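You operate a simulated robot arm through the tools that you are given. There is no shell and no other tool.

The job below is to be done with a simulated robot arm. You get a single attempt, and the scene is never put back.

## Task
Put things in order on the top of the big counter. At the end: the brown parcel from the top of the big counter is on the teal box; the grey spool from the top of the big counter is on the brown flat case; one of the tangles from the top of the big counter is on top of the green tin on the top of the big counter; the teal strap from the top of the big counter stands where the grey spool stood; whatever was shut is shut again. Leave all else as you found it, and nothing knocked over. Set down upright: parcel.

Only the result counts: the job must be done as asked and must still hold three seconds after the hand-in. Knocking over, shifting, dropping, spilling or breaking anything else fails it.

## Robot
A 6-joint arm with a two-finger gripper, fixed in place. Base frame: the origin is at the foot of the arm, x ahead of it, y to its left, z up; the work surface is at about z = 0. Units: cm, rad, N and s.
With the tool pointing down near the work surface it reaches from about 24 to 62 cm from the base axis. Its first joint turns from -1.152 to 1.152 rad. Payload 1.37 kg.
The TCP is the grasp point between the finger pads, 2.2 cm short of the fingertips. In the tool frame z runs along the fingers and y along their closing line. The gripper opens to 9.2 cm; its body begins 6.5 cm behind the TCP.
Orientation is told as [roll, pitch, yaw] about the base's x, y, z axes, in that order, counted from this pose: with the fingers straight down and closing along the base's y, the tool's x points along the base's -x, its y along +y and its z along -z.

## Interface
- The arm moves only by the tool apply_moves. Its argument "increments" is a list of rows, each an object of numbers (a shift or turn left out is 0, a gripper value left out holds the last): "dx", "dy", "dz": the shift along the tool's x, y, z in cm; "ax", "ay", "az": the turn, a rotation vector about the tool's x, y, z in rad; "jaw": the closure in counts, from 0 (fully open) to 255 (shut). In form: [{"dx": .., "dy": .., "dz": .., "ax": .., "ay": .., "az": .., "jaw": ..}, ...]. A call has 1 to 20 rows; each row shifts and turns the commanded pose from where the row before left it, along the tool's axes as they then stand. Each row takes 0.2 s and may step no farther than 5 cm and 0.15 rad from the row before; otherwise, or with a gripper value out of range, the whole call is refused. A pose out of reach is approached as far as the arm can. The call stops where the force on the tool passes 40 N (or 10 N more than at its start, if that is more) or the arm is blocked; 0.2 s more then pass. Each finger travels about 5.99 cm/s and halts on what it meets, pressing with about 26 N; the grip force reading is that of the motor and also rises with nothing between the fingers. The clock runs only during rows and for 0.2 s after the last one: add rows that do not move to give the fingers time. The reply holds the time, the measured pose of the TCP, the force on the tool along the base axes, the opening and the grip force, in the units named above and with some noise, with the torque about the TCP (base axes, N m) and any sound that the robot's microphone picked up, and new pictures: "show" is both (left out), scene, wrist or none.
- Cameras (640 x 400 px; columns grow to the right, rows downward): "scene" is fixed at [2.87, -43.55, 56.82]; the picture's right is [0.80, -0.60, 0.00], its down [-0.43, -0.57, -0.70] and it looks along [0.42, 0.56, -0.72] (base axes); focal length 238 px, centre (320, 200). "wrist" rides on the gripper at [7.1, 1.9, -10.2] in the tool frame; the picture's right is [-0.26, 0.97, 0.00], its down [-0.75, -0.20, -0.62] and it looks along [-0.60, -0.16, 0.78] (tool axes); focal length 280 px, centre (320, 200). There is no depth. A picture from a camera that has moved, and an enlarged one, comes with that camera's place and axes in the base frame and with its lens.
- close_up(camera, box): a new picture of the part [left, top, right, bottom] of that camera's present view, enlarged. No time passes.
- job_done(): hands the job in; it is judged then, once.

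Nothing tells you positions but the pictures and the camera data. Unless the task says otherwise, let go and move clear before handing in.

The tools are called after "Request:" by a JSON object that holds its "op" and its "data". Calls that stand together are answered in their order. apply_moves: Moves the arm, as the interface text tells. Its arguments: {"type":"object","properties":{"increments":{"type":"array"},"show":{"type":"string","enum":["both","scene","wrist","none"]}},"required":["increments"]} The other tools are called the same way: close_up (camera, box) takes an enlarged picture of a part of a camera's view; job_done () hands the job in.

At the start:

```text
time_s: 0.0
ee_pos: [27.52, 21.52, 33.41]
tcp_rot: [0.001, 0.0, 0.0]
wrist_force: [0.6, -0.1, 0.4]
torque: [0.02, 0.01, 0.0]
gripper_width: 9.21
grip_force: 0.0
```

scene: 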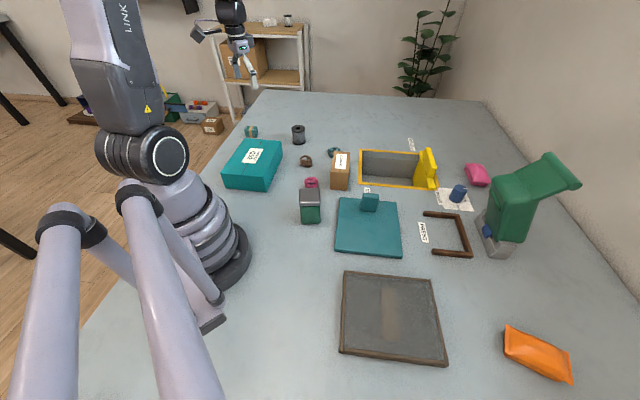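
wrist: 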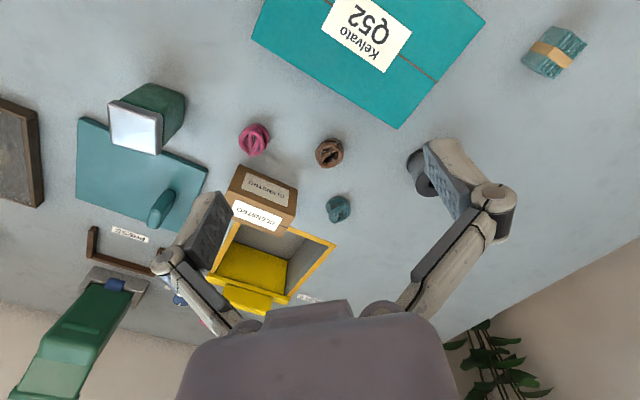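

I see the counter with a teal box, a green tin, a brown parcel, three small tangles, a grey spool, a teal strap roll, a brown flat case and a few other things. I'll look closer before moving.

Request:
{"op": "close_up", "data": {"camera": "scene", "box": [210, 110, 370, 210]}}

Request:
{"op": "close_up", "data": {"camera": "scene", "box": [320, 130, 480, 230]}}

Request:
{"op": "close_up", "data": {"camera": "scene", "box": [280, 160, 440, 260]}}

Request:
{"op": "close_up", "data": {"camera": "wrist", "box": [60, 60, 380, 260]}}

Request:
{"op": "close_up", "data": {"camera": "scene", "box": [320, 250, 480, 370]}}

```text
4.00 times, centred on (290, 160) of scene
camera zoom: at [2.87, -43.55, 56.82], right [0.8, -0.6, 0.0], down [-0.43, -0.57, -0.7], along [0.42, 0.56, -0.72], focal length 951 px, centre (440, 360)
```

zoom: 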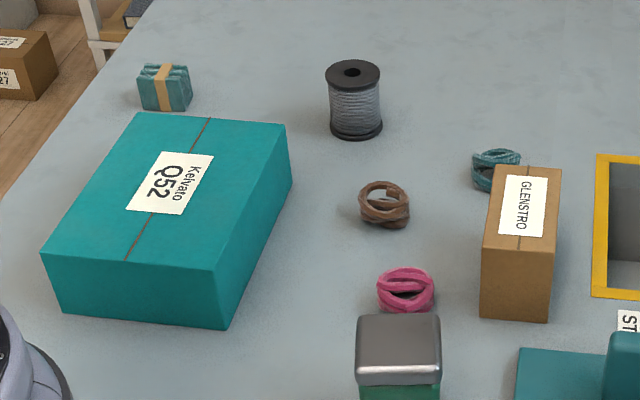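

```text
4.00 times, centred on (400, 180) of scene
camera zoom: at [2.87, -43.55, 56.82], right [0.8, -0.6, 0.0], down [-0.43, -0.57, -0.7], along [0.42, 0.56, -0.72], focal length 951 px, centre (0, 280)
```

zoom: 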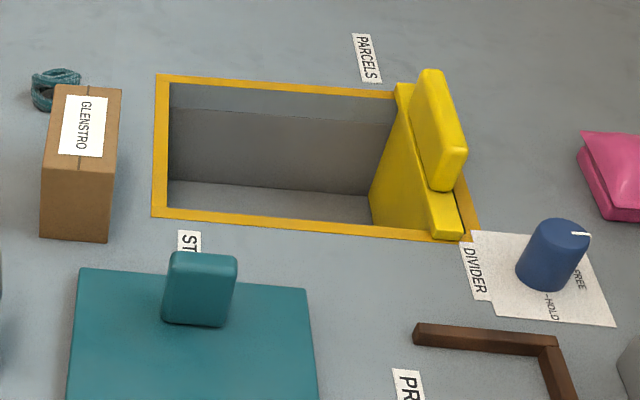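

```text
4.00 times, centred on (360, 210) of scene
camera zoom: at [2.87, -43.55, 56.82], right [0.8, -0.6, 0.0], down [-0.43, -0.57, -0.7], along [0.42, 0.56, -0.72], focal length 951 px, centre (160, 160)
```

zoom: 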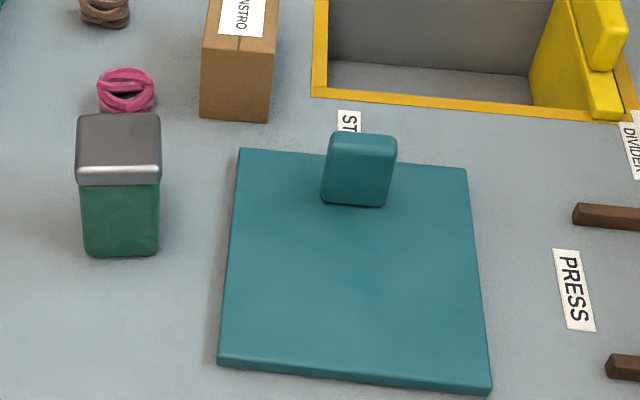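

```text
2.00 times, centred on (220, 160) of wrist
camera zoom: at [20.32, 23.36, 43.57], right [0.26, 0.97, 0.0], down [0.75, -0.2, 0.62], along [0.6, -0.16, -0.78], focal length 561 px, centre (520, 280)
```

zoom: 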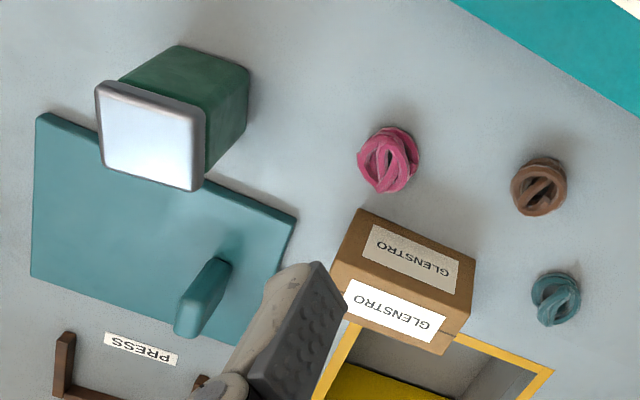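

```text
3.33 times, centred on (400, 310) of scene
camera zoom: at [2.87, -43.55, 56.82], right [0.8, -0.6, 0.0], down [-0.43, -0.57, -0.7], along [0.42, 0.56, -0.72], focal length 792 px, centre (53, -167)
```

zoom: 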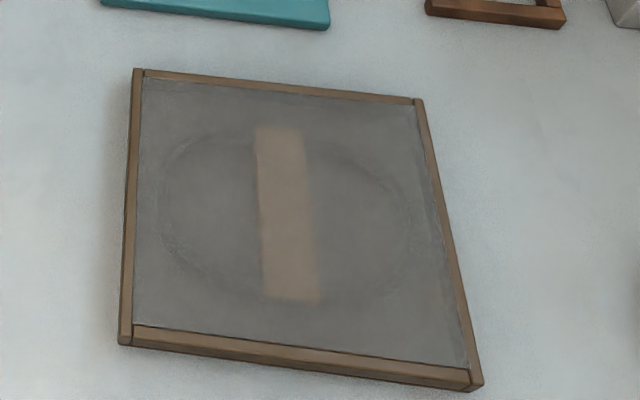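

The spool looks to be near (50, 35), the strap near (36, 52), the parcel near (49, 6), the teal box centred near (27, 28), the tin near (29, -3) and the flat case near (27, -38). I'll take two more close looks before moving.

Request:
{"op": "close_up", "data": {"camera": "wrist", "box": [480, 0, 640, 100]}}

Request:
{"op": "close_up", "data": {"camera": "scene", "box": [230, 115, 330, 178]}}

Request:
{"op": "close_up", "data": {"camera": "scene", "box": [400, 140, 600, 265]}}

```text
4.00 times, centred on (560, 50) of wrist
camera zoom: at [20.32, 23.36, 43.57], right [0.26, 0.97, 0.0], down [0.75, -0.2, 0.62], along [0.6, -0.16, -0.78], focal length 1122 px, centre (-640, 800)
```

zoom: 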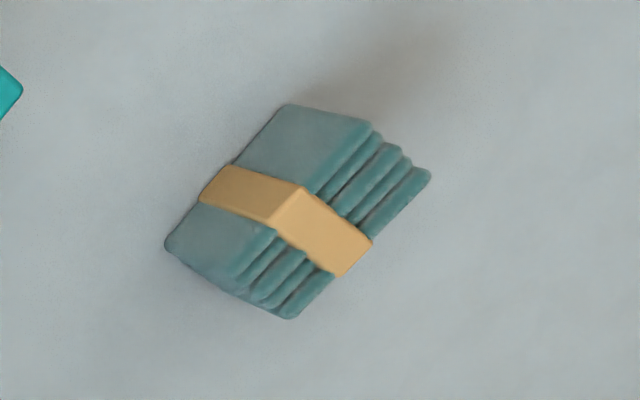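

```text
6.35 times, centred on (280, 146) of scene
camera zoom: at [2.87, -43.55, 56.82], right [0.8, -0.6, 0.0], down [-0.43, -0.57, -0.7], along [0.42, 0.56, -0.72], focal length 1510 px, centre (574, 540)
```

zoom: 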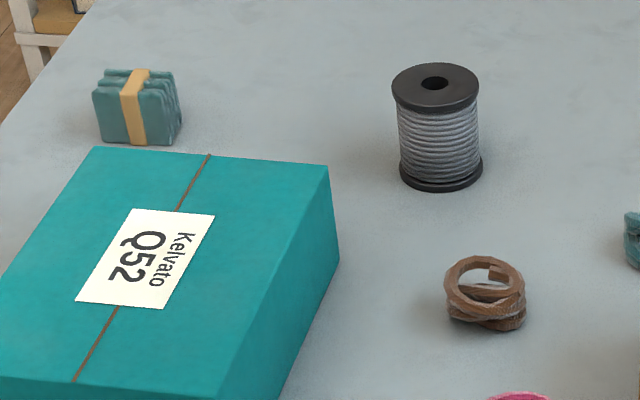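

```text
3.20 times, centred on (500, 202) of scene
camera zoom: at [2.87, -43.55, 56.82], right [0.8, -0.6, 0.0], down [-0.43, -0.57, -0.7], along [0.42, 0.56, -0.72], focal length 761 px, centre (-256, 192)
```

zoom: 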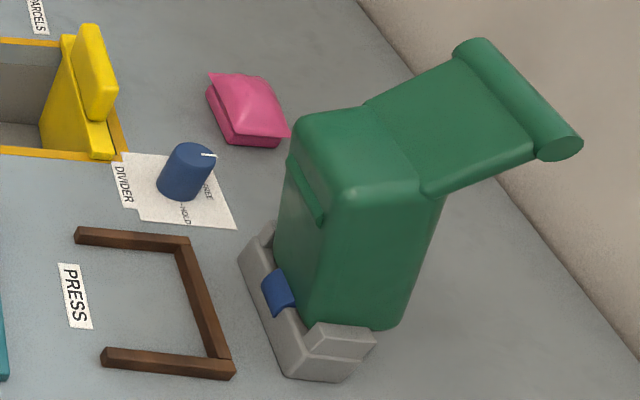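

The strap is a folded block about 4.7 × 3 × 4.4 cm and the spool is about 5.8 cm across and 6.8 cm tall. I'll start with the spool, moving above it to check where it is before I go down.

Request:
{"op": "apply_moves", "data": {"increments": [{"dx": -2.82, "dy": 1.66, "dz": 2.05, "jaw": 0}, {"dx": -2.82, "dy": 1.66, "dz": 2.05}, {"dx": -2.82, "dy": 1.66, "dz": 2.05}, {"dx": -2.82, "dy": 1.66, "dz": 2.05}, {"dx": -2.82, "dy": 1.66, "dz": 2.05}, {"dx": -2.82, "dy": 1.66, "dz": 2.05}, {"dx": -2.82, "dy": 1.66, "dz": 2.05}, {"dx": -2.82, "dy": 1.66, "dz": 2.05}, {}]}}

```text
time_s: 2.0
ee_pos: [50.0, 34.78, 17.13]
tcp_rot: [0.001, 0.003, 0.001]
wrist_force: [0.0, -0.7, 0.2]
torque: [-0.02, 0.02, -0.01]
gripper_width: 9.22
grip_force: 0.1
camera wrist: at [42.87, 36.68, 27.31], right [0.26, 0.97, 0.0], down [0.75, -0.2, 0.62], along [0.6, -0.16, -0.78], focal length 280 px, centre (320, 200)
```

scene: 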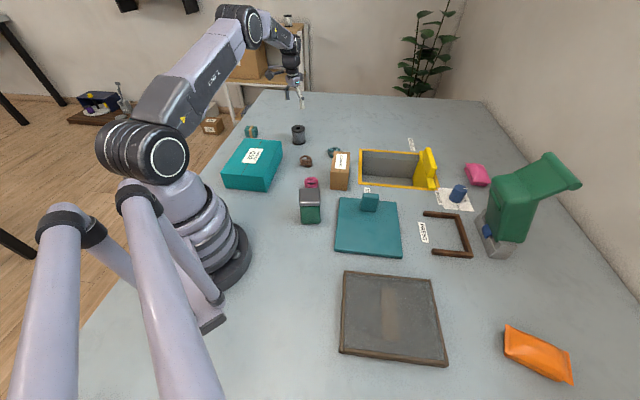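
wrist: 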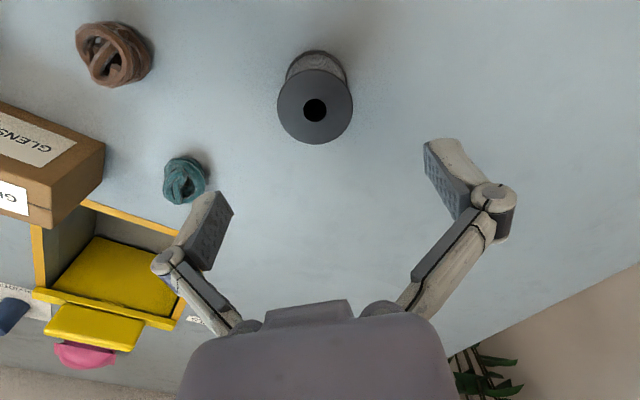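

The wrist picture puts the spool at about (50.0, 34.5), right under the open fingers. I'll go straight down to about z = 3.8.

Request:
{"op": "apply_moves", "data": {"increments": [{"dy": -0.2, "dz": 3.0}, {"dz": 3.0}, {"dz": 3.0}, {"dz": 2.3}, {"dz": 2.0}, {}]}}

```text
time_s: 3.4
ee_pos: [50.05, 34.47, 3.54]
tcp_rot: [0.0, -0.001, 0.0]
wrist_force: [0.4, 0.1, -0.5]
torque: [0.0, 0.0, -0.01]
gripper_width: 9.2
grip_force: 0.1
camera wrist: at [42.77, 36.34, 13.75], right [0.26, 0.97, 0.0], down [0.75, -0.2, 0.63], along [0.6, -0.16, -0.78], focal length 280 px, centre (320, 200)
```

scene: 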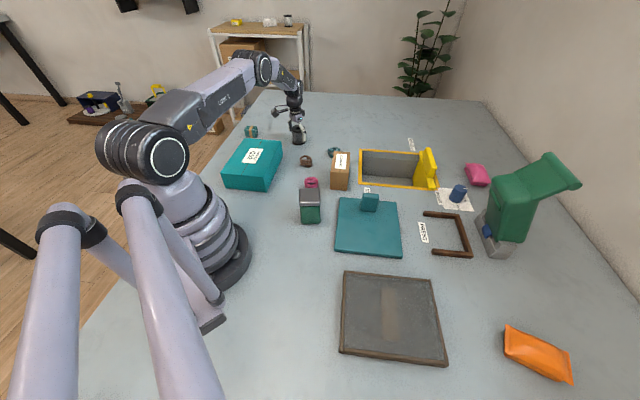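
wrist: 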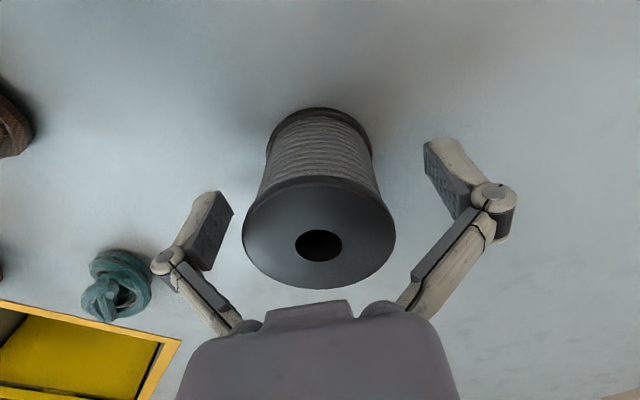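

The spool stands between the pads and its axis is at about (50.0, 34.45). I'll close on it, give the fingers time and then lift a little.

Request:
{"op": "apply_moves", "data": {"increments": [{"jaw": 255}, {}, {}, {}, {}], "show": "wrist"}}

```text
time_s: 4.6
ee_pos: [50.02, 34.58, 3.69]
tcp_rot: [0.0, 0.001, 0.0]
wrist_force: [-0.7, -1.3, 5.1]
torque: [-0.05, 0.0, -0.03]
gripper_width: 5.67
grip_force: 26.0
camera wrist: at [42.77, 36.35, 13.8], right [0.26, 0.97, 0.0], down [0.75, -0.2, 0.63], along [0.6, -0.16, -0.78], focal length 280 px, centre (320, 200)
```

wrist: 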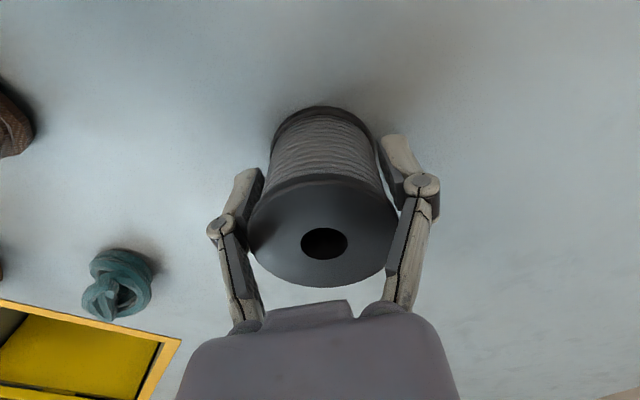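

The spool is gripped at 5.67 cm. I'll lift it slowly and check that it comes along.

Request:
{"op": "apply_moves", "data": {"increments": [{"dz": -0.5}, {"dz": -1.0}, {"dz": -2.0}, {"dz": -3.0}, {"dz": -3.0}, {"dz": -3.0}, {"dz": -3.0}, {"dz": -3.0}, {}]}}

```text
time_s: 6.6
ee_pos: [50.05, 34.79, 22.13]
tcp_rot: [0.001, -0.001, 0.0]
wrist_force: [0.5, 0.3, -0.6]
torque: [0.01, 0.03, 0.01]
gripper_width: 5.7
grip_force: 25.7
camera wrist: at [42.89, 36.63, 32.39], right [0.26, 0.97, 0.0], down [0.75, -0.2, 0.62], along [0.6, -0.16, -0.78], focal length 280 px, centre (320, 200)
```

scene: 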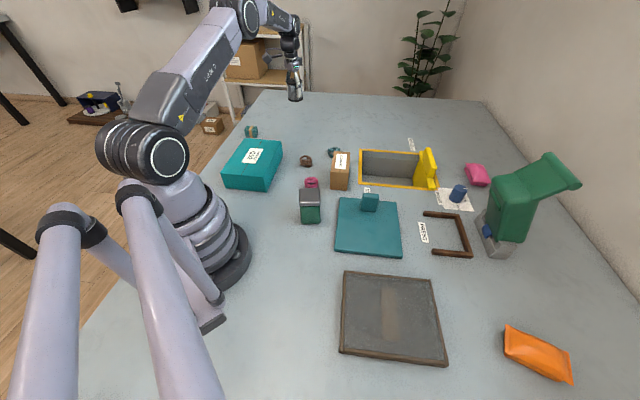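
wrist: 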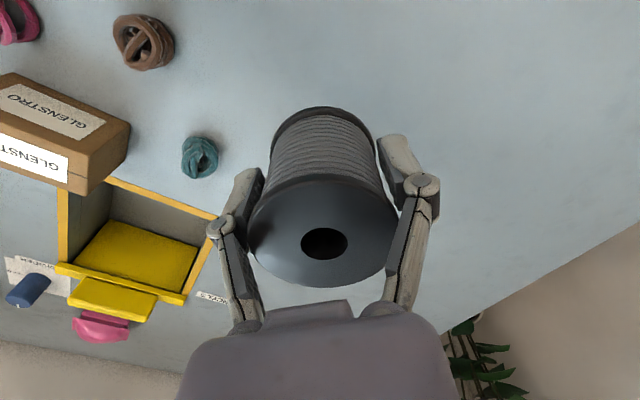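

The spool is firmly held and its old spot is clear. I'll carry it at about z = 22 across to above the brown flat case.

Request:
{"op": "apply_moves", "data": {"increments": [{"dx": 0.6, "dy": -1.8}, {"dx": 1.2, "dy": -3.6}, {"dx": 1.2, "dy": -3.8}, {"dx": 1.2, "dy": -3.8}, {"dx": 1.2, "dy": -3.8}, {"dx": 1.2, "dy": -3.8}, {"dx": 1.2, "dy": -3.8}, {"dx": 1.2, "dy": -3.8}, {"dx": 1.2, "dy": -3.8}, {"dx": 1.2, "dy": -3.8}, {"dx": 1.2, "dy": -3.8}, {"dx": 1.2, "dy": -3.8}, {"dx": 1.2, "dy": -3.8}, {"dx": 1.2, "dy": -3.8}, {"dx": 1.2, "dy": -3.8}, {"dx": 1.2, "dy": -3.8}, {"dx": 1.2, "dy": -3.8}, {"dx": 1.2, "dy": -3.8}, {"dx": 1.0, "dy": -2.8}, {}]}}

```text
time_s: 10.8
ee_pos: [28.04, -34.47, 22.25]
tcp_rot: [0.001, 0.0, 0.0]
wrist_force: [0.7, 0.0, 0.1]
torque: [0.02, 0.01, -0.01]
gripper_width: 5.68
grip_force: 26.1
camera wrist: at [20.89, -32.65, 32.5], right [0.26, 0.97, 0.0], down [0.75, -0.2, 0.62], along [0.6, -0.16, -0.78], focal length 280 px, centre (320, 200)
```

scene: 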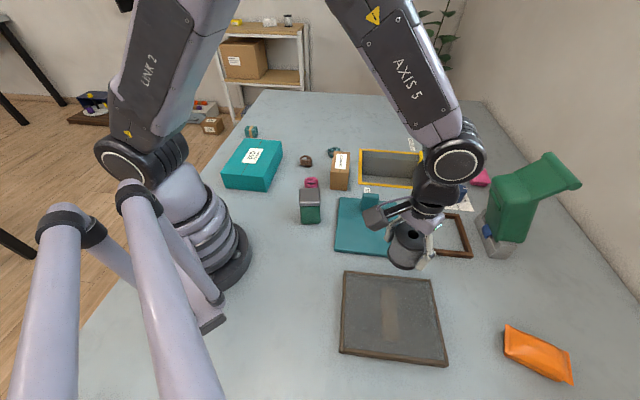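
wrist: 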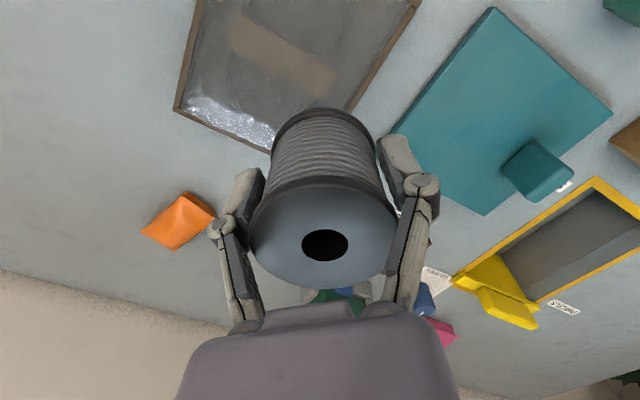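

The flat case is under the arm with its centre near (26.6, -37.6). I'll move over the centre and lower partway.

Request:
{"op": "apply_moves", "data": {"increments": [{"dx": 0.75, "dy": -1.6, "dz": 2.0}, {"dx": 0.75, "dy": -1.6, "dz": 3.0}, {"dz": 3.0}, {"dz": 3.0}, {"dz": 2.0}, {"dz": 1.0}, {}]}}

Request:
{"op": "close_up", "data": {"camera": "scene", "box": [320, 230, 480, 370]}}

```text
time_s: 12.4
ee_pos: [26.54, -37.71, 8.15]
tcp_rot: [0.0, -0.001, 0.001]
wrist_force: [0.2, -0.2, -0.1]
torque: [0.03, -0.04, 0.03]
gripper_width: 5.65
grip_force: 25.8
camera wrist: at [19.29, -35.86, 18.31], right [0.26, 0.97, 0.0], down [0.75, -0.2, 0.63], along [0.6, -0.16, -0.78], focal length 280 px, centre (320, 200)
```

scene: 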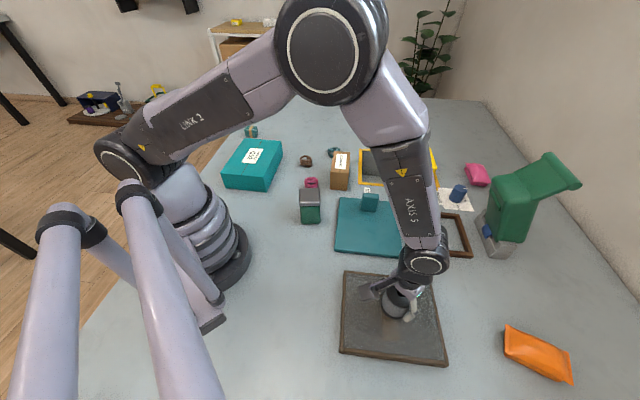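
wrist: 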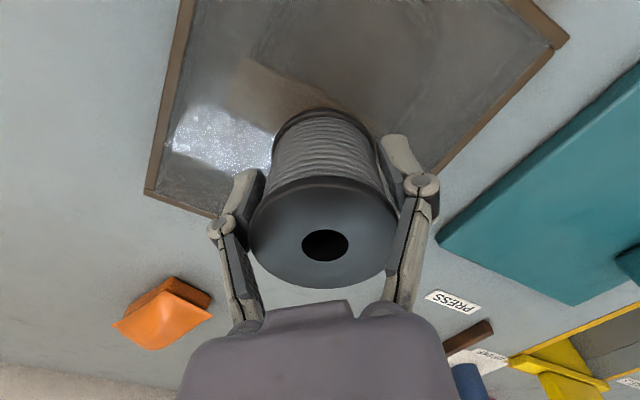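

```text
2.86 times, centred on (400, 300) of scene
camera zoom: at [2.87, -43.55, 56.82], right [0.8, -0.6, 0.0], down [-0.43, -0.57, -0.7], along [0.42, 0.56, -0.72], focal length 679 px, centre (91, -86)
```

zoom: 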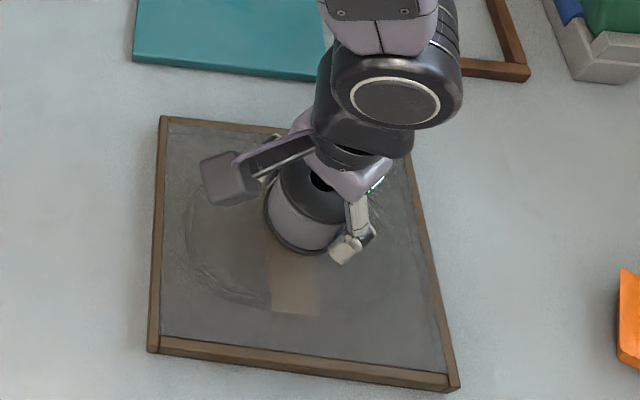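

The spool hangs over the middle of the case. I'll lower it in small steps and watch the force for touch.

Request:
{"op": "apply_moves", "data": {"increments": [{"dz": 1.0}, {"dz": 0.7}, {}], "show": "none"}}

Request:
{"op": "close_up", "data": {"camera": "scene", "box": [360, 260, 440, 330]}}

Request:
{"op": "close_up", "data": {"camera": "wrist", "box": [160, 60, 480, 260]}}

```text
time_s: 13.2
ee_pos: [26.64, -37.71, 6.37]
tcp_rot: [0.001, -0.002, 0.001]
wrist_force: [0.0, 0.4, -0.7]
torque: [0.0, -0.02, 0.04]
gripper_width: 5.69
grip_force: 26.1
```

```text
5.71 times, centred on (400, 295) of scene
camera zoom: at [2.87, -43.55, 56.82], right [0.8, -0.6, 0.0], down [-0.43, -0.57, -0.7], along [0.42, 0.56, -0.72], focal length 1359 px, centre (-137, -343)
```

zoom: 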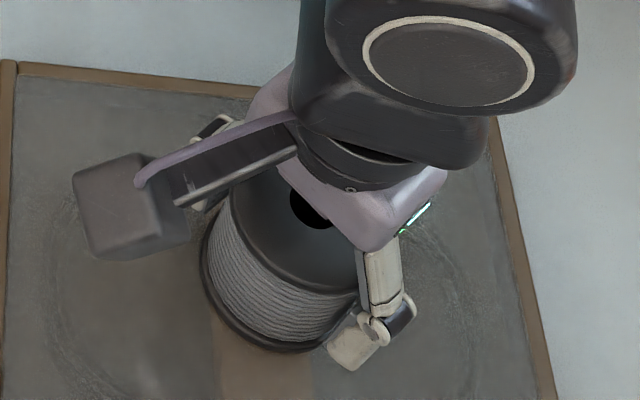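

```text
2.00 times, centred on (320, 160) of wrist
camera zoom: at [19.37, -35.8, 16.61], right [0.26, 0.97, 0.0], down [0.75, -0.2, 0.63], along [0.6, -0.16, -0.78], focal length 561 px, centre (320, 280)
```

zoom: 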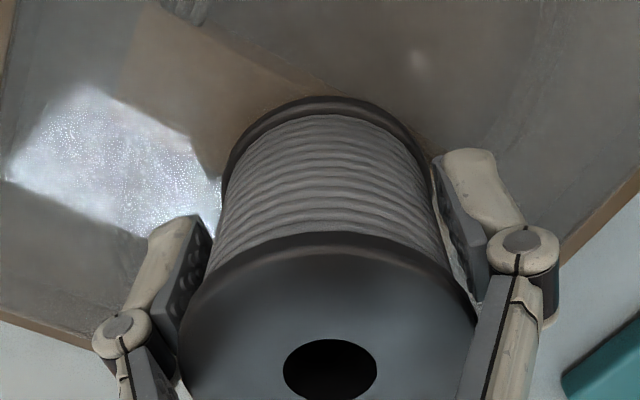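

Request:
{"op": "apply_moves", "data": {"increments": [{"dz": 0.3}, {"dz": 0.2}, {}], "show": "none"}}

```text
time_s: 14.0
ee_pos: [26.75, -37.68, 5.86]
tcp_rot: [-0.002, 0.0, 0.0]
wrist_force: [-5.8, 3.6, 21.5]
torque: [0.13, 0.01, 0.09]
gripper_width: 5.69
grip_force: 26.5
```

The spool has touched the case with about 21 N of push. I'll ease up a bit before letting go.

Request:
{"op": "apply_moves", "data": {"increments": [{"dz": -0.1}, {}], "show": "none"}}

```text
time_s: 14.6
ee_pos: [26.76, -37.6, 6.03]
tcp_rot: [0.0, 0.001, 0.0]
wrist_force: [1.0, -1.3, 2.7]
torque: [-0.09, -0.1, 0.01]
gripper_width: 5.65
grip_force: 25.9
```

Only about 3 N is left, so the spool rests on the case. I'll open the gripper and rise straight up.

Request:
{"op": "apply_moves", "data": {"increments": [{"jaw": 0}, {}, {}, {}], "show": "wrist"}}

```text
time_s: 15.6
ee_pos: [26.62, -37.66, 5.98]
tcp_rot: [-0.001, 0.0, 0.002]
wrist_force: [-0.3, 0.0, -0.3]
torque: [-0.02, -0.03, 0.02]
gripper_width: 9.18
grip_force: 0.1
camera wrist: at [19.43, -35.74, 16.24], right [0.26, 0.97, 0.0], down [0.75, -0.2, 0.63], along [0.6, -0.16, -0.78], focal length 280 px, centre (320, 200)
```

wrist: 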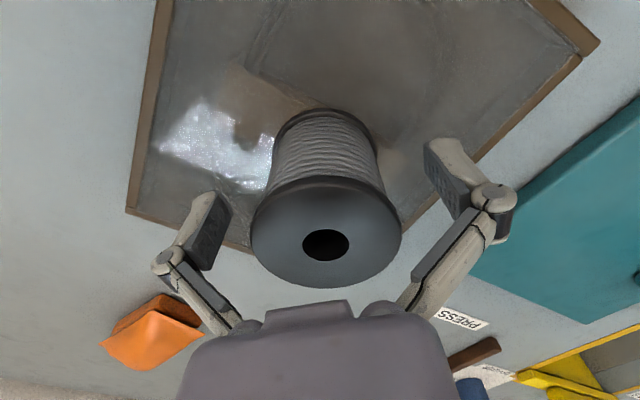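

The spool now stands alone on the case. I'll rise straight up and check it from above.

Request:
{"op": "apply_moves", "data": {"increments": [{"dz": -1.0}, {"dz": -2.0}, {"dz": -4.0}, {"dz": -4.0}, {"dz": -4.0}, {"dz": -4.0}, {"dx": -1.34, "dy": 3.76}, {"dx": -1.34, "dy": 3.76}, {"dx": -1.34, "dy": 3.76}, {"dx": -1.34, "dy": 3.76}, {"dx": -1.34, "dy": 3.76}, {"dx": -1.34, "dy": 3.76}, {"dx": -1.34, "dy": 3.76}, {"dx": -1.34, "dy": 3.76}, {"dx": -1.34, "dy": 3.76}, {"dx": -1.34, "dy": 3.76}]}}

Request:
{"op": "close_up", "data": {"camera": "scene", "box": [320, 240, 480, 370]}}

```text
time_s: 19.0
ee_pos: [40.06, -0.07, 24.91]
tcp_rot: [0.0, 0.001, 0.0]
wrist_force: [0.7, -0.1, 0.4]
torque: [0.0, 0.0, -0.01]
gripper_width: 9.19
grip_force: 0.1
camera wrist: at [32.83, 1.94, 34.99], right [0.26, 0.96, 0.0], down [0.75, -0.21, 0.63], along [0.6, -0.16, -0.78], focal length 280 px, centre (320, 200)
```

scene: 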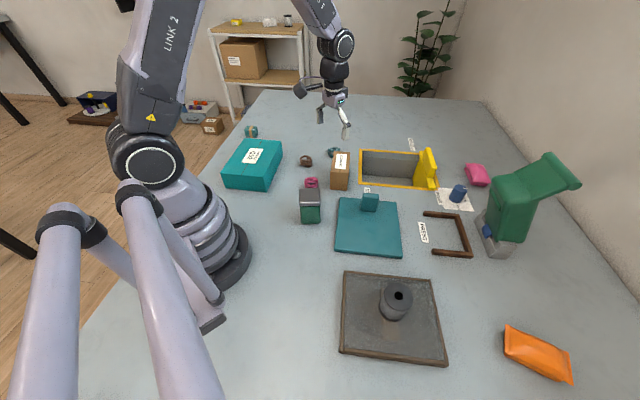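
wrist: 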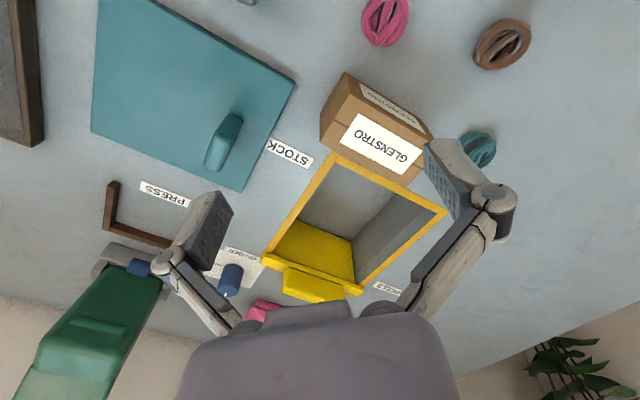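

```text
3.08 times, centred on (400, 305) of scene
camera zoom: at [2.87, -43.56, 56.82], right [0.8, -0.6, 0.0], down [-0.43, -0.57, -0.7], along [0.42, 0.56, -0.72], focal length 732 px, centre (74, -123)
```

zoom: 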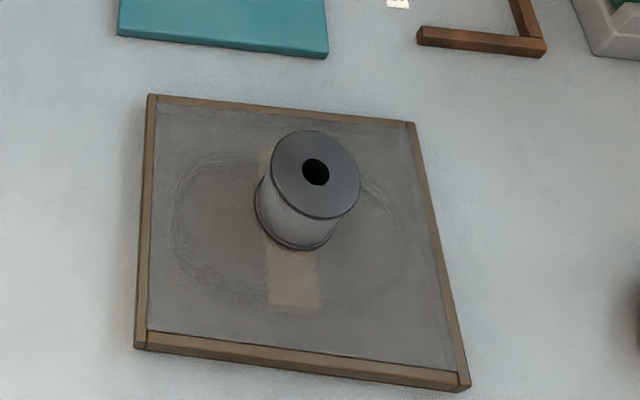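

The spool stands upright near the middle of the case. Next is the strap, so I'll move toward it at height and turn the gripper about 0.85 rad to line up with its sides.

Request:
{"op": "apply_moves", "data": {"increments": [{"dx": 0.667, "dy": 3.75}, {"dx": 0.667, "dy": 3.75}, {"dx": 0.667, "dy": 3.75}, {"dx": 0.667, "dy": 3.75}, {"dx": 0.667, "dy": 3.75}, {"dx": 0.667, "dy": 3.75}, {"dx": 0.667, "dy": 3.75}, {"dx": 0.667, "dy": 3.75}, {"dx": 0.667, "dy": 3.75}, {"dx": 0.667, "dy": 3.75}, {"dx": 0.667, "dy": 3.75}, {"dx": 0.667, "dy": 3.75}, {"az": -0.1417}, {"az": -0.1417}, {"az": -0.1417}, {"az": -0.1417}, {"az": -0.1417}, {"az": -0.1417}, {}]}}

```text
time_s: 23.0
ee_pos: [31.86, 44.87, 25.03]
tcp_rot: [0.0, -0.001, 0.85]
wrist_force: [-0.4, 0.2, -0.3]
torque: [-0.02, 0.02, 0.01]
gripper_width: 9.16
grip_force: 0.1
camera wrist: at [25.69, 40.84, 35.26], right [-0.55, 0.83, 0.0], down [0.65, 0.43, 0.63], along [0.52, 0.35, -0.78], focal length 280 px, centre (320, 200)
```

scene: 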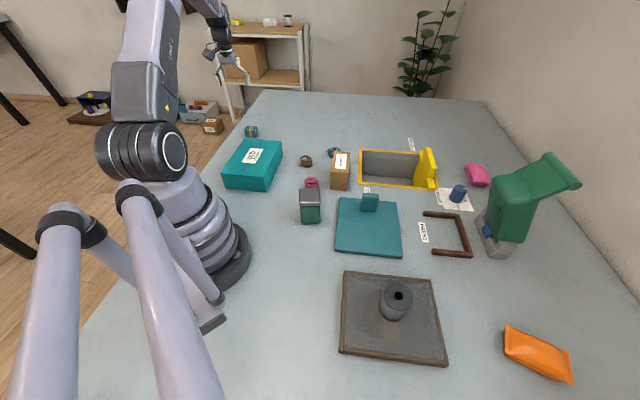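
wrist: 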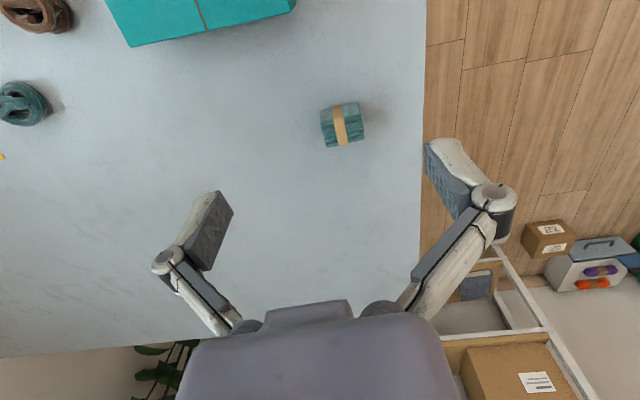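

The strap is in view near the edge of the counter. I'll look closer to get its place and turn.

Request:
{"op": "close_up", "data": {"camera": "wrist", "box": [290, 80, 400, 170]}}

```text
4.44 times, centred on (345, 125) of wrist
camera zoom: at [25.69, 40.84, 35.26], right [-0.55, 0.83, 0.0], down [0.65, 0.43, 0.63], along [0.52, 0.35, -0.78], focal length 1246 px, centre (209, 533)
```

zoom: 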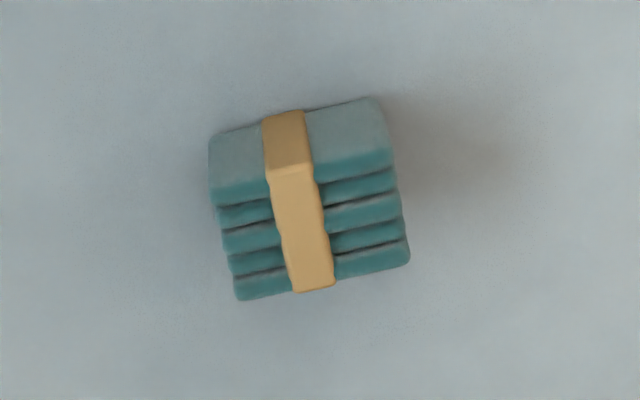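

The strap's centre comes out at about (36.3, 51.2), turned about 0.82 rad, which is slightly past the straight-down reach. I'll come over it, tilt the fingers a little outward and check again.

Request:
{"op": "apply_moves", "data": {"increments": [{"az": 0.03}, {"dx": -1.88, "dy": 0.276, "dz": 2.5}, {"dx": -1.88, "dy": 0.276, "dz": 2.5}, {"dx": -1.88, "dy": 0.276, "dz": 2.5}, {"dx": -1.88, "dy": 0.276, "dz": 2.5}, {"ay": -0.15}, {}]}}

Request:
{"op": "close_up", "data": {"camera": "wrist", "box": [240, 40, 400, 140]}}

```text
time_s: 24.6
ee_pos: [36.28, 51.11, 15.07]
tcp_rot: [0.0, -0.15, 0.819]
wrist_force: [1.5, 0.1, -0.4]
torque: [0.0, 0.0, 0.0]
gripper_width: 9.2
grip_force: 0.1
camera wrist: at [28.86, 46.22, 24.03], right [-0.53, 0.85, 0.04], down [0.59, 0.34, 0.73], along [0.61, 0.41, -0.68], focal length 280 px, centre (320, 200)
```

scene: 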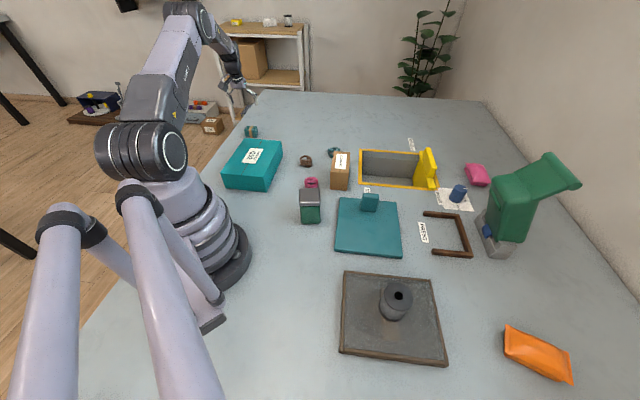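
wrist: 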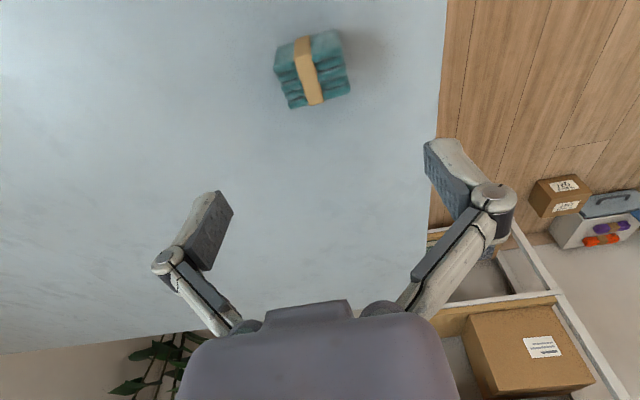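

```text
4.00 times, centred on (320, 90) of wrist
camera zoom: at [28.86, 46.22, 24.03], right [-0.53, 0.85, 0.04], down [0.59, 0.34, 0.73], along [0.61, 0.41, -0.68], focal length 1122 px, centre (320, 640)
```

zoom: 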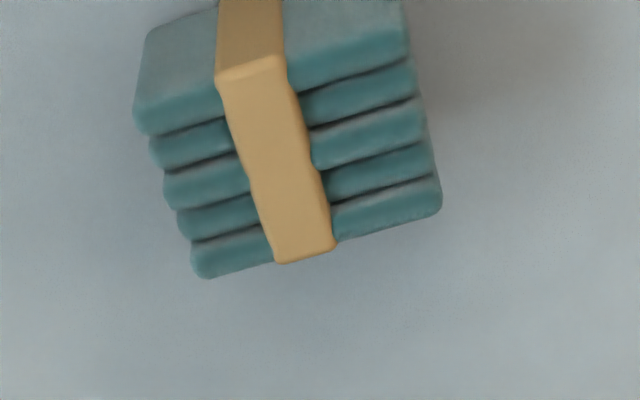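

The strap is centred between the fingers to within a millimetre or so. I'll lower vertically, keeping the tilt, and stop a few centimetres above grasp height to check.

Request:
{"op": "apply_moves", "data": {"increments": [{"dx": 0.29, "dz": 2.43}, {"dx": 0.36, "dz": 2.43}, {"dx": 0.36, "dz": 2.43}, {"dx": 0.3, "dz": 2.0}, {}]}}

```text
time_s: 25.8
ee_pos: [36.34, 51.35, 5.71]
tcp_rot: [0.0, -0.15, 0.821]
wrist_force: [0.3, -0.1, -0.2]
torque: [-0.02, -0.01, -0.03]
gripper_width: 9.2
grip_force: 0.1
camera wrist: at [28.99, 46.34, 14.69], right [-0.53, 0.85, 0.04], down [0.59, 0.34, 0.73], along [0.61, 0.41, -0.68], focal length 280 px, centre (320, 200)
```

scene: 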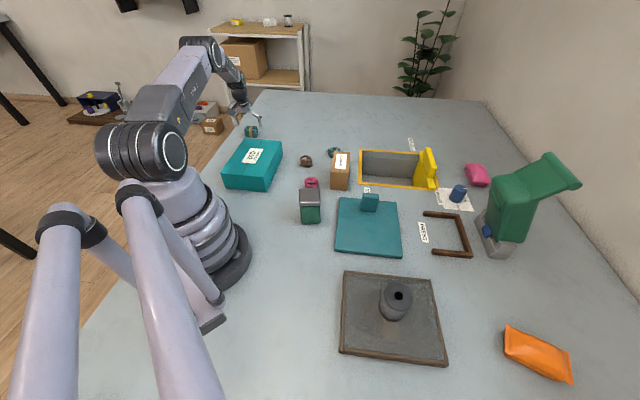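
wrist: 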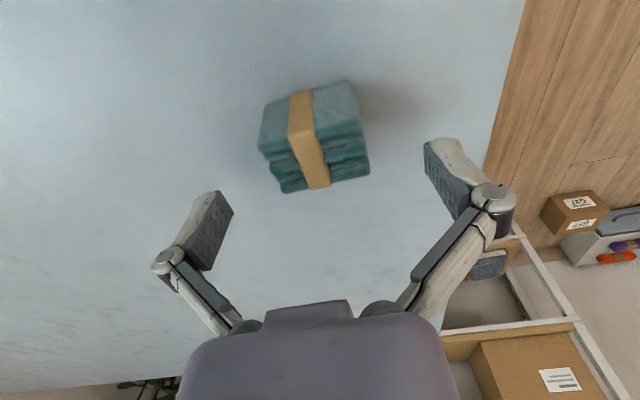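

Alignment still looks good. I'll go down the last 3 cm and close on the strap.

Request:
{"op": "apply_moves", "data": {"increments": [{"dx": 0.22, "dz": 1.47}, {"dx": 0.225, "dz": 1.45}, {}], "show": "wrist"}}

```text
time_s: 26.6
ee_pos: [36.51, 51.28, 2.67]
tcp_rot: [0.0, -0.151, 0.82]
wrist_force: [0.0, 0.6, -0.5]
torque: [-0.02, 0.02, 0.02]
gripper_width: 9.22
grip_force: 0.1
camera wrist: at [29.04, 46.29, 11.77], right [-0.53, 0.85, 0.04], down [0.59, 0.34, 0.73], along [0.61, 0.41, -0.68], focal length 280 px, centre (320, 200)
```

wrist: 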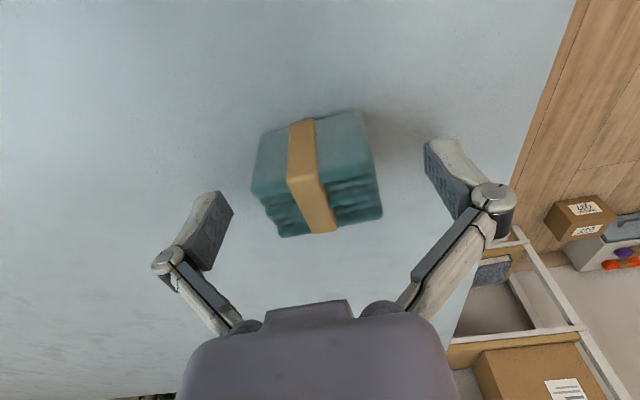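

The strap sits between the pads. I'll close the gripper.

Request:
{"op": "apply_moves", "data": {"increments": [{"jaw": 255}, {}, {}, {}, {}, {}], "show": "wrist"}}

```text
time_s: 28.0
ee_pos: [36.45, 51.33, 2.77]
tcp_rot: [0.001, -0.151, 0.82]
wrist_force: [-1.0, -1.9, 6.9]
torque: [-0.05, 0.05, 0.01]
gripper_width: 4.91
grip_force: 25.9
camera wrist: at [29.05, 46.31, 11.83], right [-0.53, 0.85, 0.04], down [0.59, 0.34, 0.73], along [0.61, 0.41, -0.68], focal length 280 px, centre (320, 200)
```

wrist: 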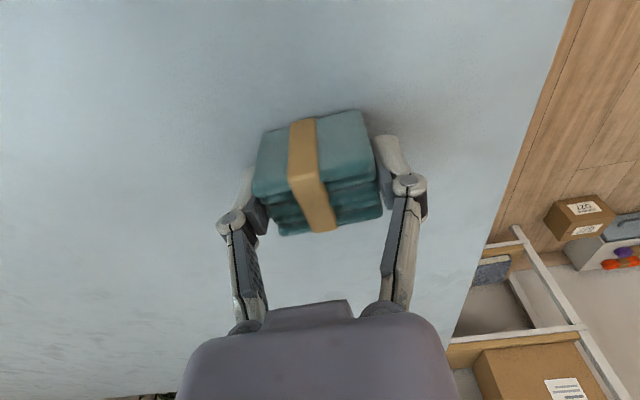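

The strap is held at 4.91 cm. I'll lift it vertically and carry it at the same tilt to above the spool's old spot at (50.0, 34.5).

Request:
{"op": "apply_moves", "data": {"increments": [{"dx": -0.075, "dz": -0.494}, {"dx": -0.149, "dz": -0.989}, {"dx": -0.374, "dz": -2.472}, {"dx": -0.598, "dz": -3.955}, {"dx": -0.598, "dz": -3.955}, {"dx": 0.493, "dy": -3.573, "dz": -0.0745}, {"dx": 0.493, "dy": -3.573, "dz": -0.0745}, {"dx": 0.493, "dy": -3.573, "dz": -0.0745}, {"dx": 0.493, "dy": -3.573, "dz": -0.0745}, {"dx": 0.493, "dy": -3.573, "dz": -0.0745}, {"dx": 0.493, "dy": -3.573, "dz": -0.0745}, {}]}}

```text
time_s: 30.6
ee_pos: [50.07, 34.5, 14.83]
tcp_rot: [0.0, -0.15, 0.82]
wrist_force: [0.3, 0.4, -0.7]
torque: [0.01, -0.02, -0.01]
gripper_width: 4.9
grip_force: 26.0
camera wrist: at [42.82, 29.56, 23.8], right [-0.53, 0.85, 0.04], down [0.59, 0.34, 0.73], along [0.61, 0.41, -0.68], focal length 280 px, centre (320, 200)
```

scene: 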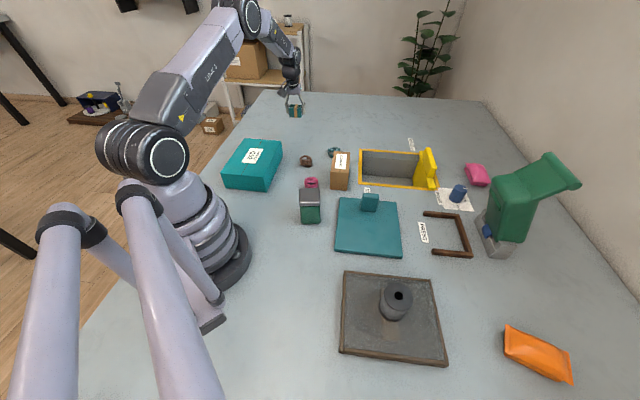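
wrist: 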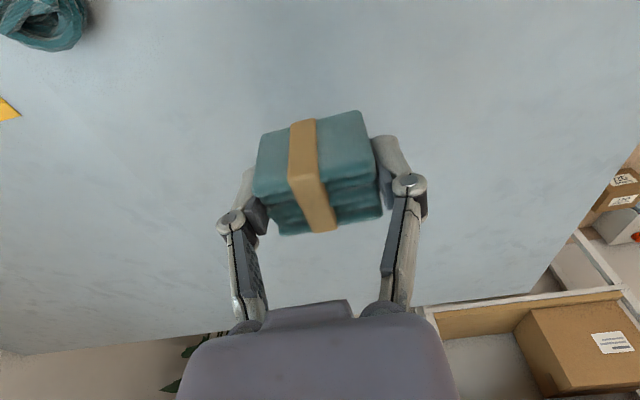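

The strap hangs upright over the old spool spot. I'll lower it to just above the surface.

Request:
{"op": "apply_moves", "data": {"increments": [{"dx": 0.448, "dz": 2.966}, {"dx": 0.448, "dz": 2.966}, {"dx": 0.374, "dz": 2.472}, {"dx": 0.299, "dz": 1.978}, {"dx": 0.149, "dz": 0.989}, {}]}}

```text
time_s: 32.0
ee_pos: [49.96, 34.58, 3.29]
tcp_rot: [0.0, -0.15, 0.821]
wrist_force: [-0.8, -0.6, -0.4]
torque: [0.01, -0.01, -0.03]
gripper_width: 4.94
grip_force: 25.6
camera wrist: at [42.68, 29.56, 12.29], right [-0.53, 0.85, 0.04], down [0.59, 0.34, 0.73], along [0.61, 0.41, -0.68], focal length 280 px, centre (320, 200)
```

scene: 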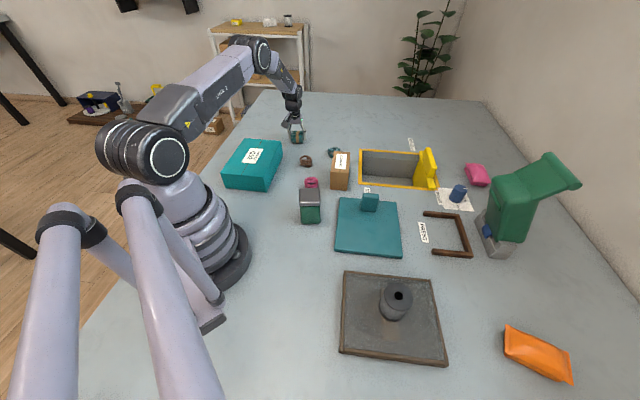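
wrist: 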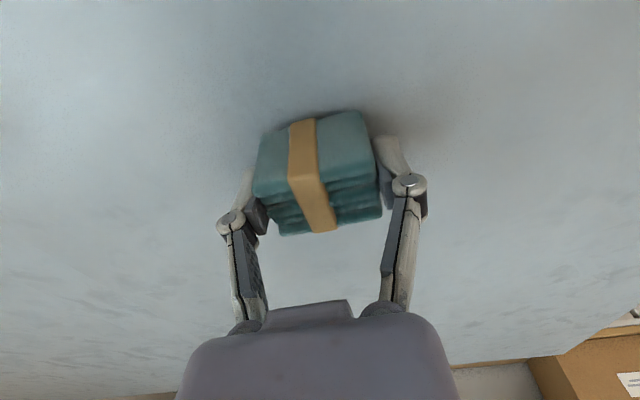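

Request:
{"op": "apply_moves", "data": {"increments": [{"dx": 0.045, "dz": 0.297}, {"dx": 0.015, "dz": 0.1}, {}], "show": "none"}}

```text
time_s: 32.8
ee_pos: [49.95, 34.48, 2.77]
tcp_rot: [0.0, -0.15, 0.819]
wrist_force: [-0.3, 0.6, -1.5]
torque: [0.03, 0.02, -0.02]
gripper_width: 4.92
grip_force: 26.1
```

The strap is about a millimetre above the counter and there is no contact yet. I'll lower a touch more.

Request:
{"op": "apply_moves", "data": {"increments": [{"dx": 0.015, "dz": 0.1}, {}], "show": "none"}}

```text
time_s: 33.4
ee_pos: [50.04, 34.58, 2.89]
tcp_rot: [0.0, -0.152, 0.821]
wrist_force: [-4.7, -2.2, 9.4]
torque: [-0.07, 0.1, 0.0]
gripper_width: 4.92
grip_force: 25.8
```

The strap has touched down at about 9 N. I'll open the gripper and look.

Request:
{"op": "apply_moves", "data": {"increments": [{"jaw": 0}, {}, {}, {}], "show": "wrist"}}

```text
time_s: 34.4
ee_pos: [50.02, 34.62, 2.63]
tcp_rot: [-0.001, -0.149, 0.822]
wrist_force: [-0.8, -0.7, -0.9]
torque: [0.0, 0.0, 0.01]
gripper_width: 9.18
grip_force: 0.0
camera wrist: at [42.68, 29.54, 11.75], right [-0.53, 0.85, 0.04], down [0.59, 0.34, 0.73], along [0.61, 0.41, -0.68], focal length 280 px, centre (320, 200)
```

wrist: 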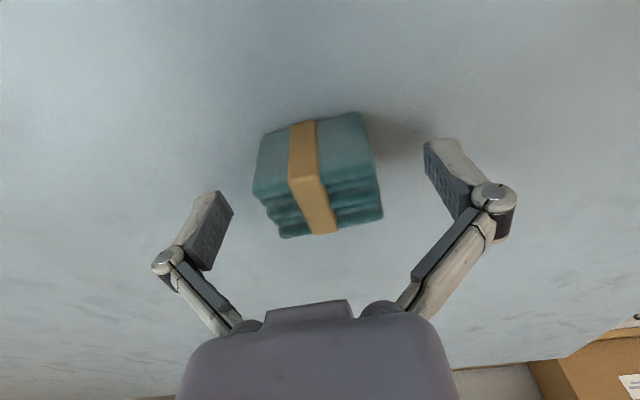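

The strap stands free on the spool's old spot. I'll back off straight up, take out the tilt and move on toward the parcel.

Request:
{"op": "apply_moves", "data": {"increments": [{"dx": -0.149, "dz": -0.989}, {"dx": -0.299, "dz": -1.978}, {"dx": -0.635, "dz": -4.2}, {"dx": -0.635, "dz": -4.2}, {"dx": -0.635, "dz": -4.2}, {"dx": -0.635, "dz": -4.2}, {"ay": 0.15}, {"dx": 3.305, "dy": -2.229}, {"dx": 3.305, "dy": -2.229}, {"dx": 3.305, "dy": -2.229}, {"dx": 3.305, "dy": -2.229}, {"dx": 3.305, "dy": -2.229}, {"dx": 3.305, "dy": -2.229}, {"dx": 3.305, "dy": -2.229}, {"dx": 3.305, "dy": -2.229}, {}]}}

Request:
{"op": "close_up", "data": {"camera": "scene", "box": [210, 110, 370, 210]}}

```text
time_s: 37.8
ee_pos: [44.96, 2.96, 22.8]
tcp_rot: [0.001, -0.001, 0.82]
wrist_force: [0.3, 0.7, -0.5]
torque: [0.0, 0.01, -0.01]
gripper_width: 9.22
grip_force: 0.1
camera wrist: at [38.55, -1.0, 33.01], right [-0.53, 0.85, 0.0], down [0.66, 0.41, 0.63], along [0.53, 0.33, -0.78], focal length 280 px, centre (320, 200)
```

scene: 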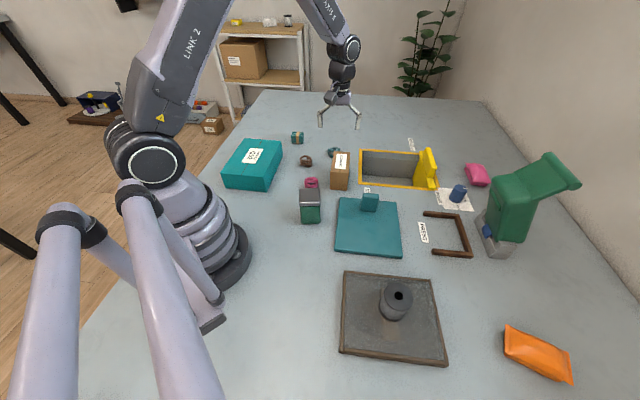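
wrist: 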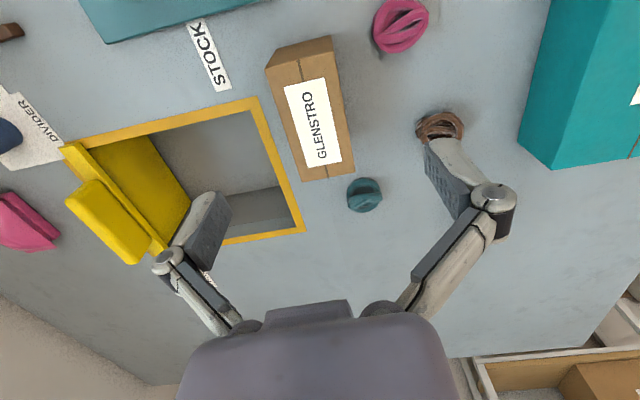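

```text
4.00 times, centred on (290, 160) of scene
camera zoom: at [2.87, -43.56, 56.82], right [0.8, -0.6, 0.0], down [-0.43, -0.57, -0.7], along [0.42, 0.56, -0.72], focal length 951 px, centre (440, 360)
```

zoom: 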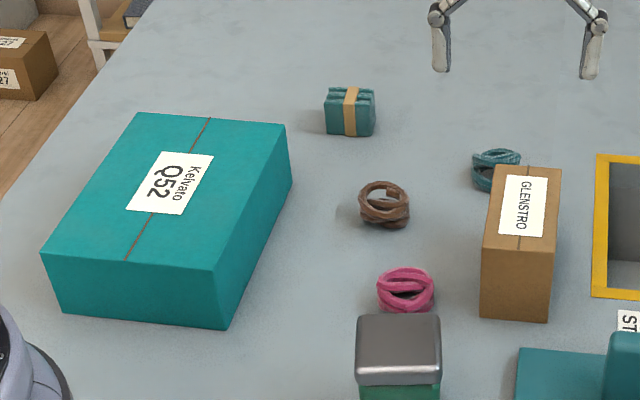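

The strap now stands where the spool was. I'll look closely at the parcel to line up the grip.

Request:
{"op": "close_up", "data": {"camera": "wrist", "box": [230, 20, 400, 200]}}

```text
2.22 times, centred on (315, 110) of wrist
camera zoom: at [38.55, -1.0, 33.01], right [-0.53, 0.85, 0.0], down [0.66, 0.41, 0.63], along [0.53, 0.33, -0.78], focal length 623 px, centre (331, 400)
```

zoom: 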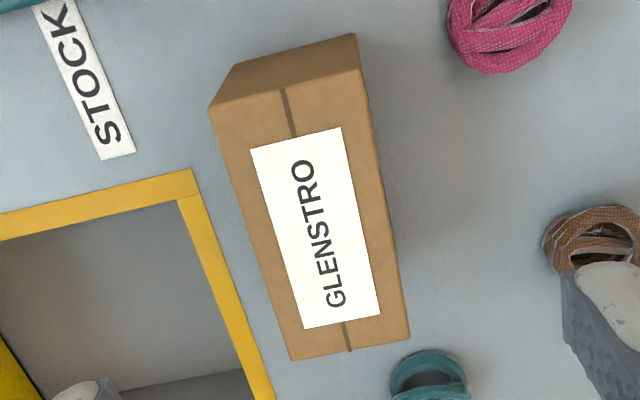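

The parcel top measures about 5.75 × 11.9 cm, centred near (48.35, 4.6) and turned about 0.78 rad. I'll line up above it and check again before going down around it.

Request:
{"op": "apply_moves", "data": {"increments": [{"az": 0.038}, {"dx": -1.18, "dy": -0.397, "dz": 3.27}, {"dx": -1.18, "dy": -0.397, "dz": 3.27}, {"dx": -1.18, "dy": -0.397, "dz": 3.26}, {}]}}

Request:
{"op": "close_up", "data": {"camera": "wrist", "box": [160, 0, 480, 240]}}

```text
time_s: 39.0
ee_pos: [48.27, 4.79, 12.9]
tcp_rot: [0.001, 0.0, 0.782]
wrist_force: [0.7, 0.4, 0.5]
torque: [0.0, 0.0, -0.02]
gripper_width: 9.21
grip_force: 0.2
camera wrist: at [41.81, 1.16, 23.11], right [-0.49, 0.87, 0.0], down [0.68, 0.39, 0.63], along [0.54, 0.31, -0.78], focal length 280 px, centre (320, 200)
```

scene: 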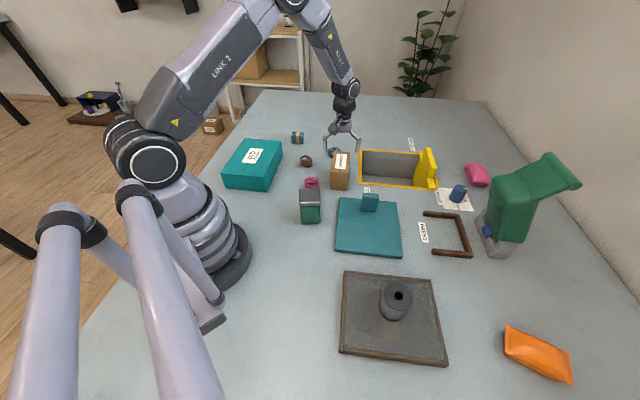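
wrist: 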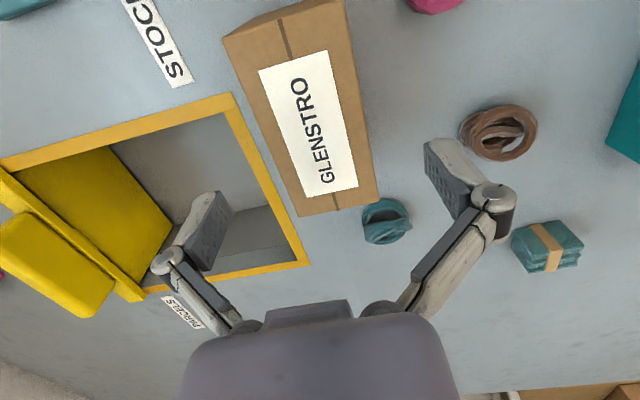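

```text
1.67 times, centred on (320, 120) of wrist
camera zoom: at [41.81, 1.16, 23.11], right [-0.49, 0.87, 0.0], down [0.68, 0.39, 0.63], along [0.54, 0.31, -0.78], focal length 467 px, centre (320, 333)
```

zoom: 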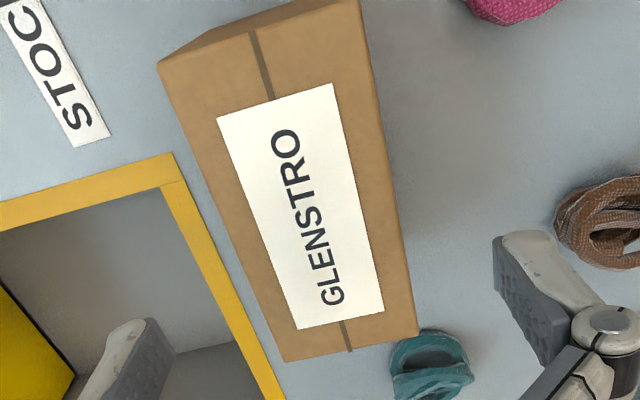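

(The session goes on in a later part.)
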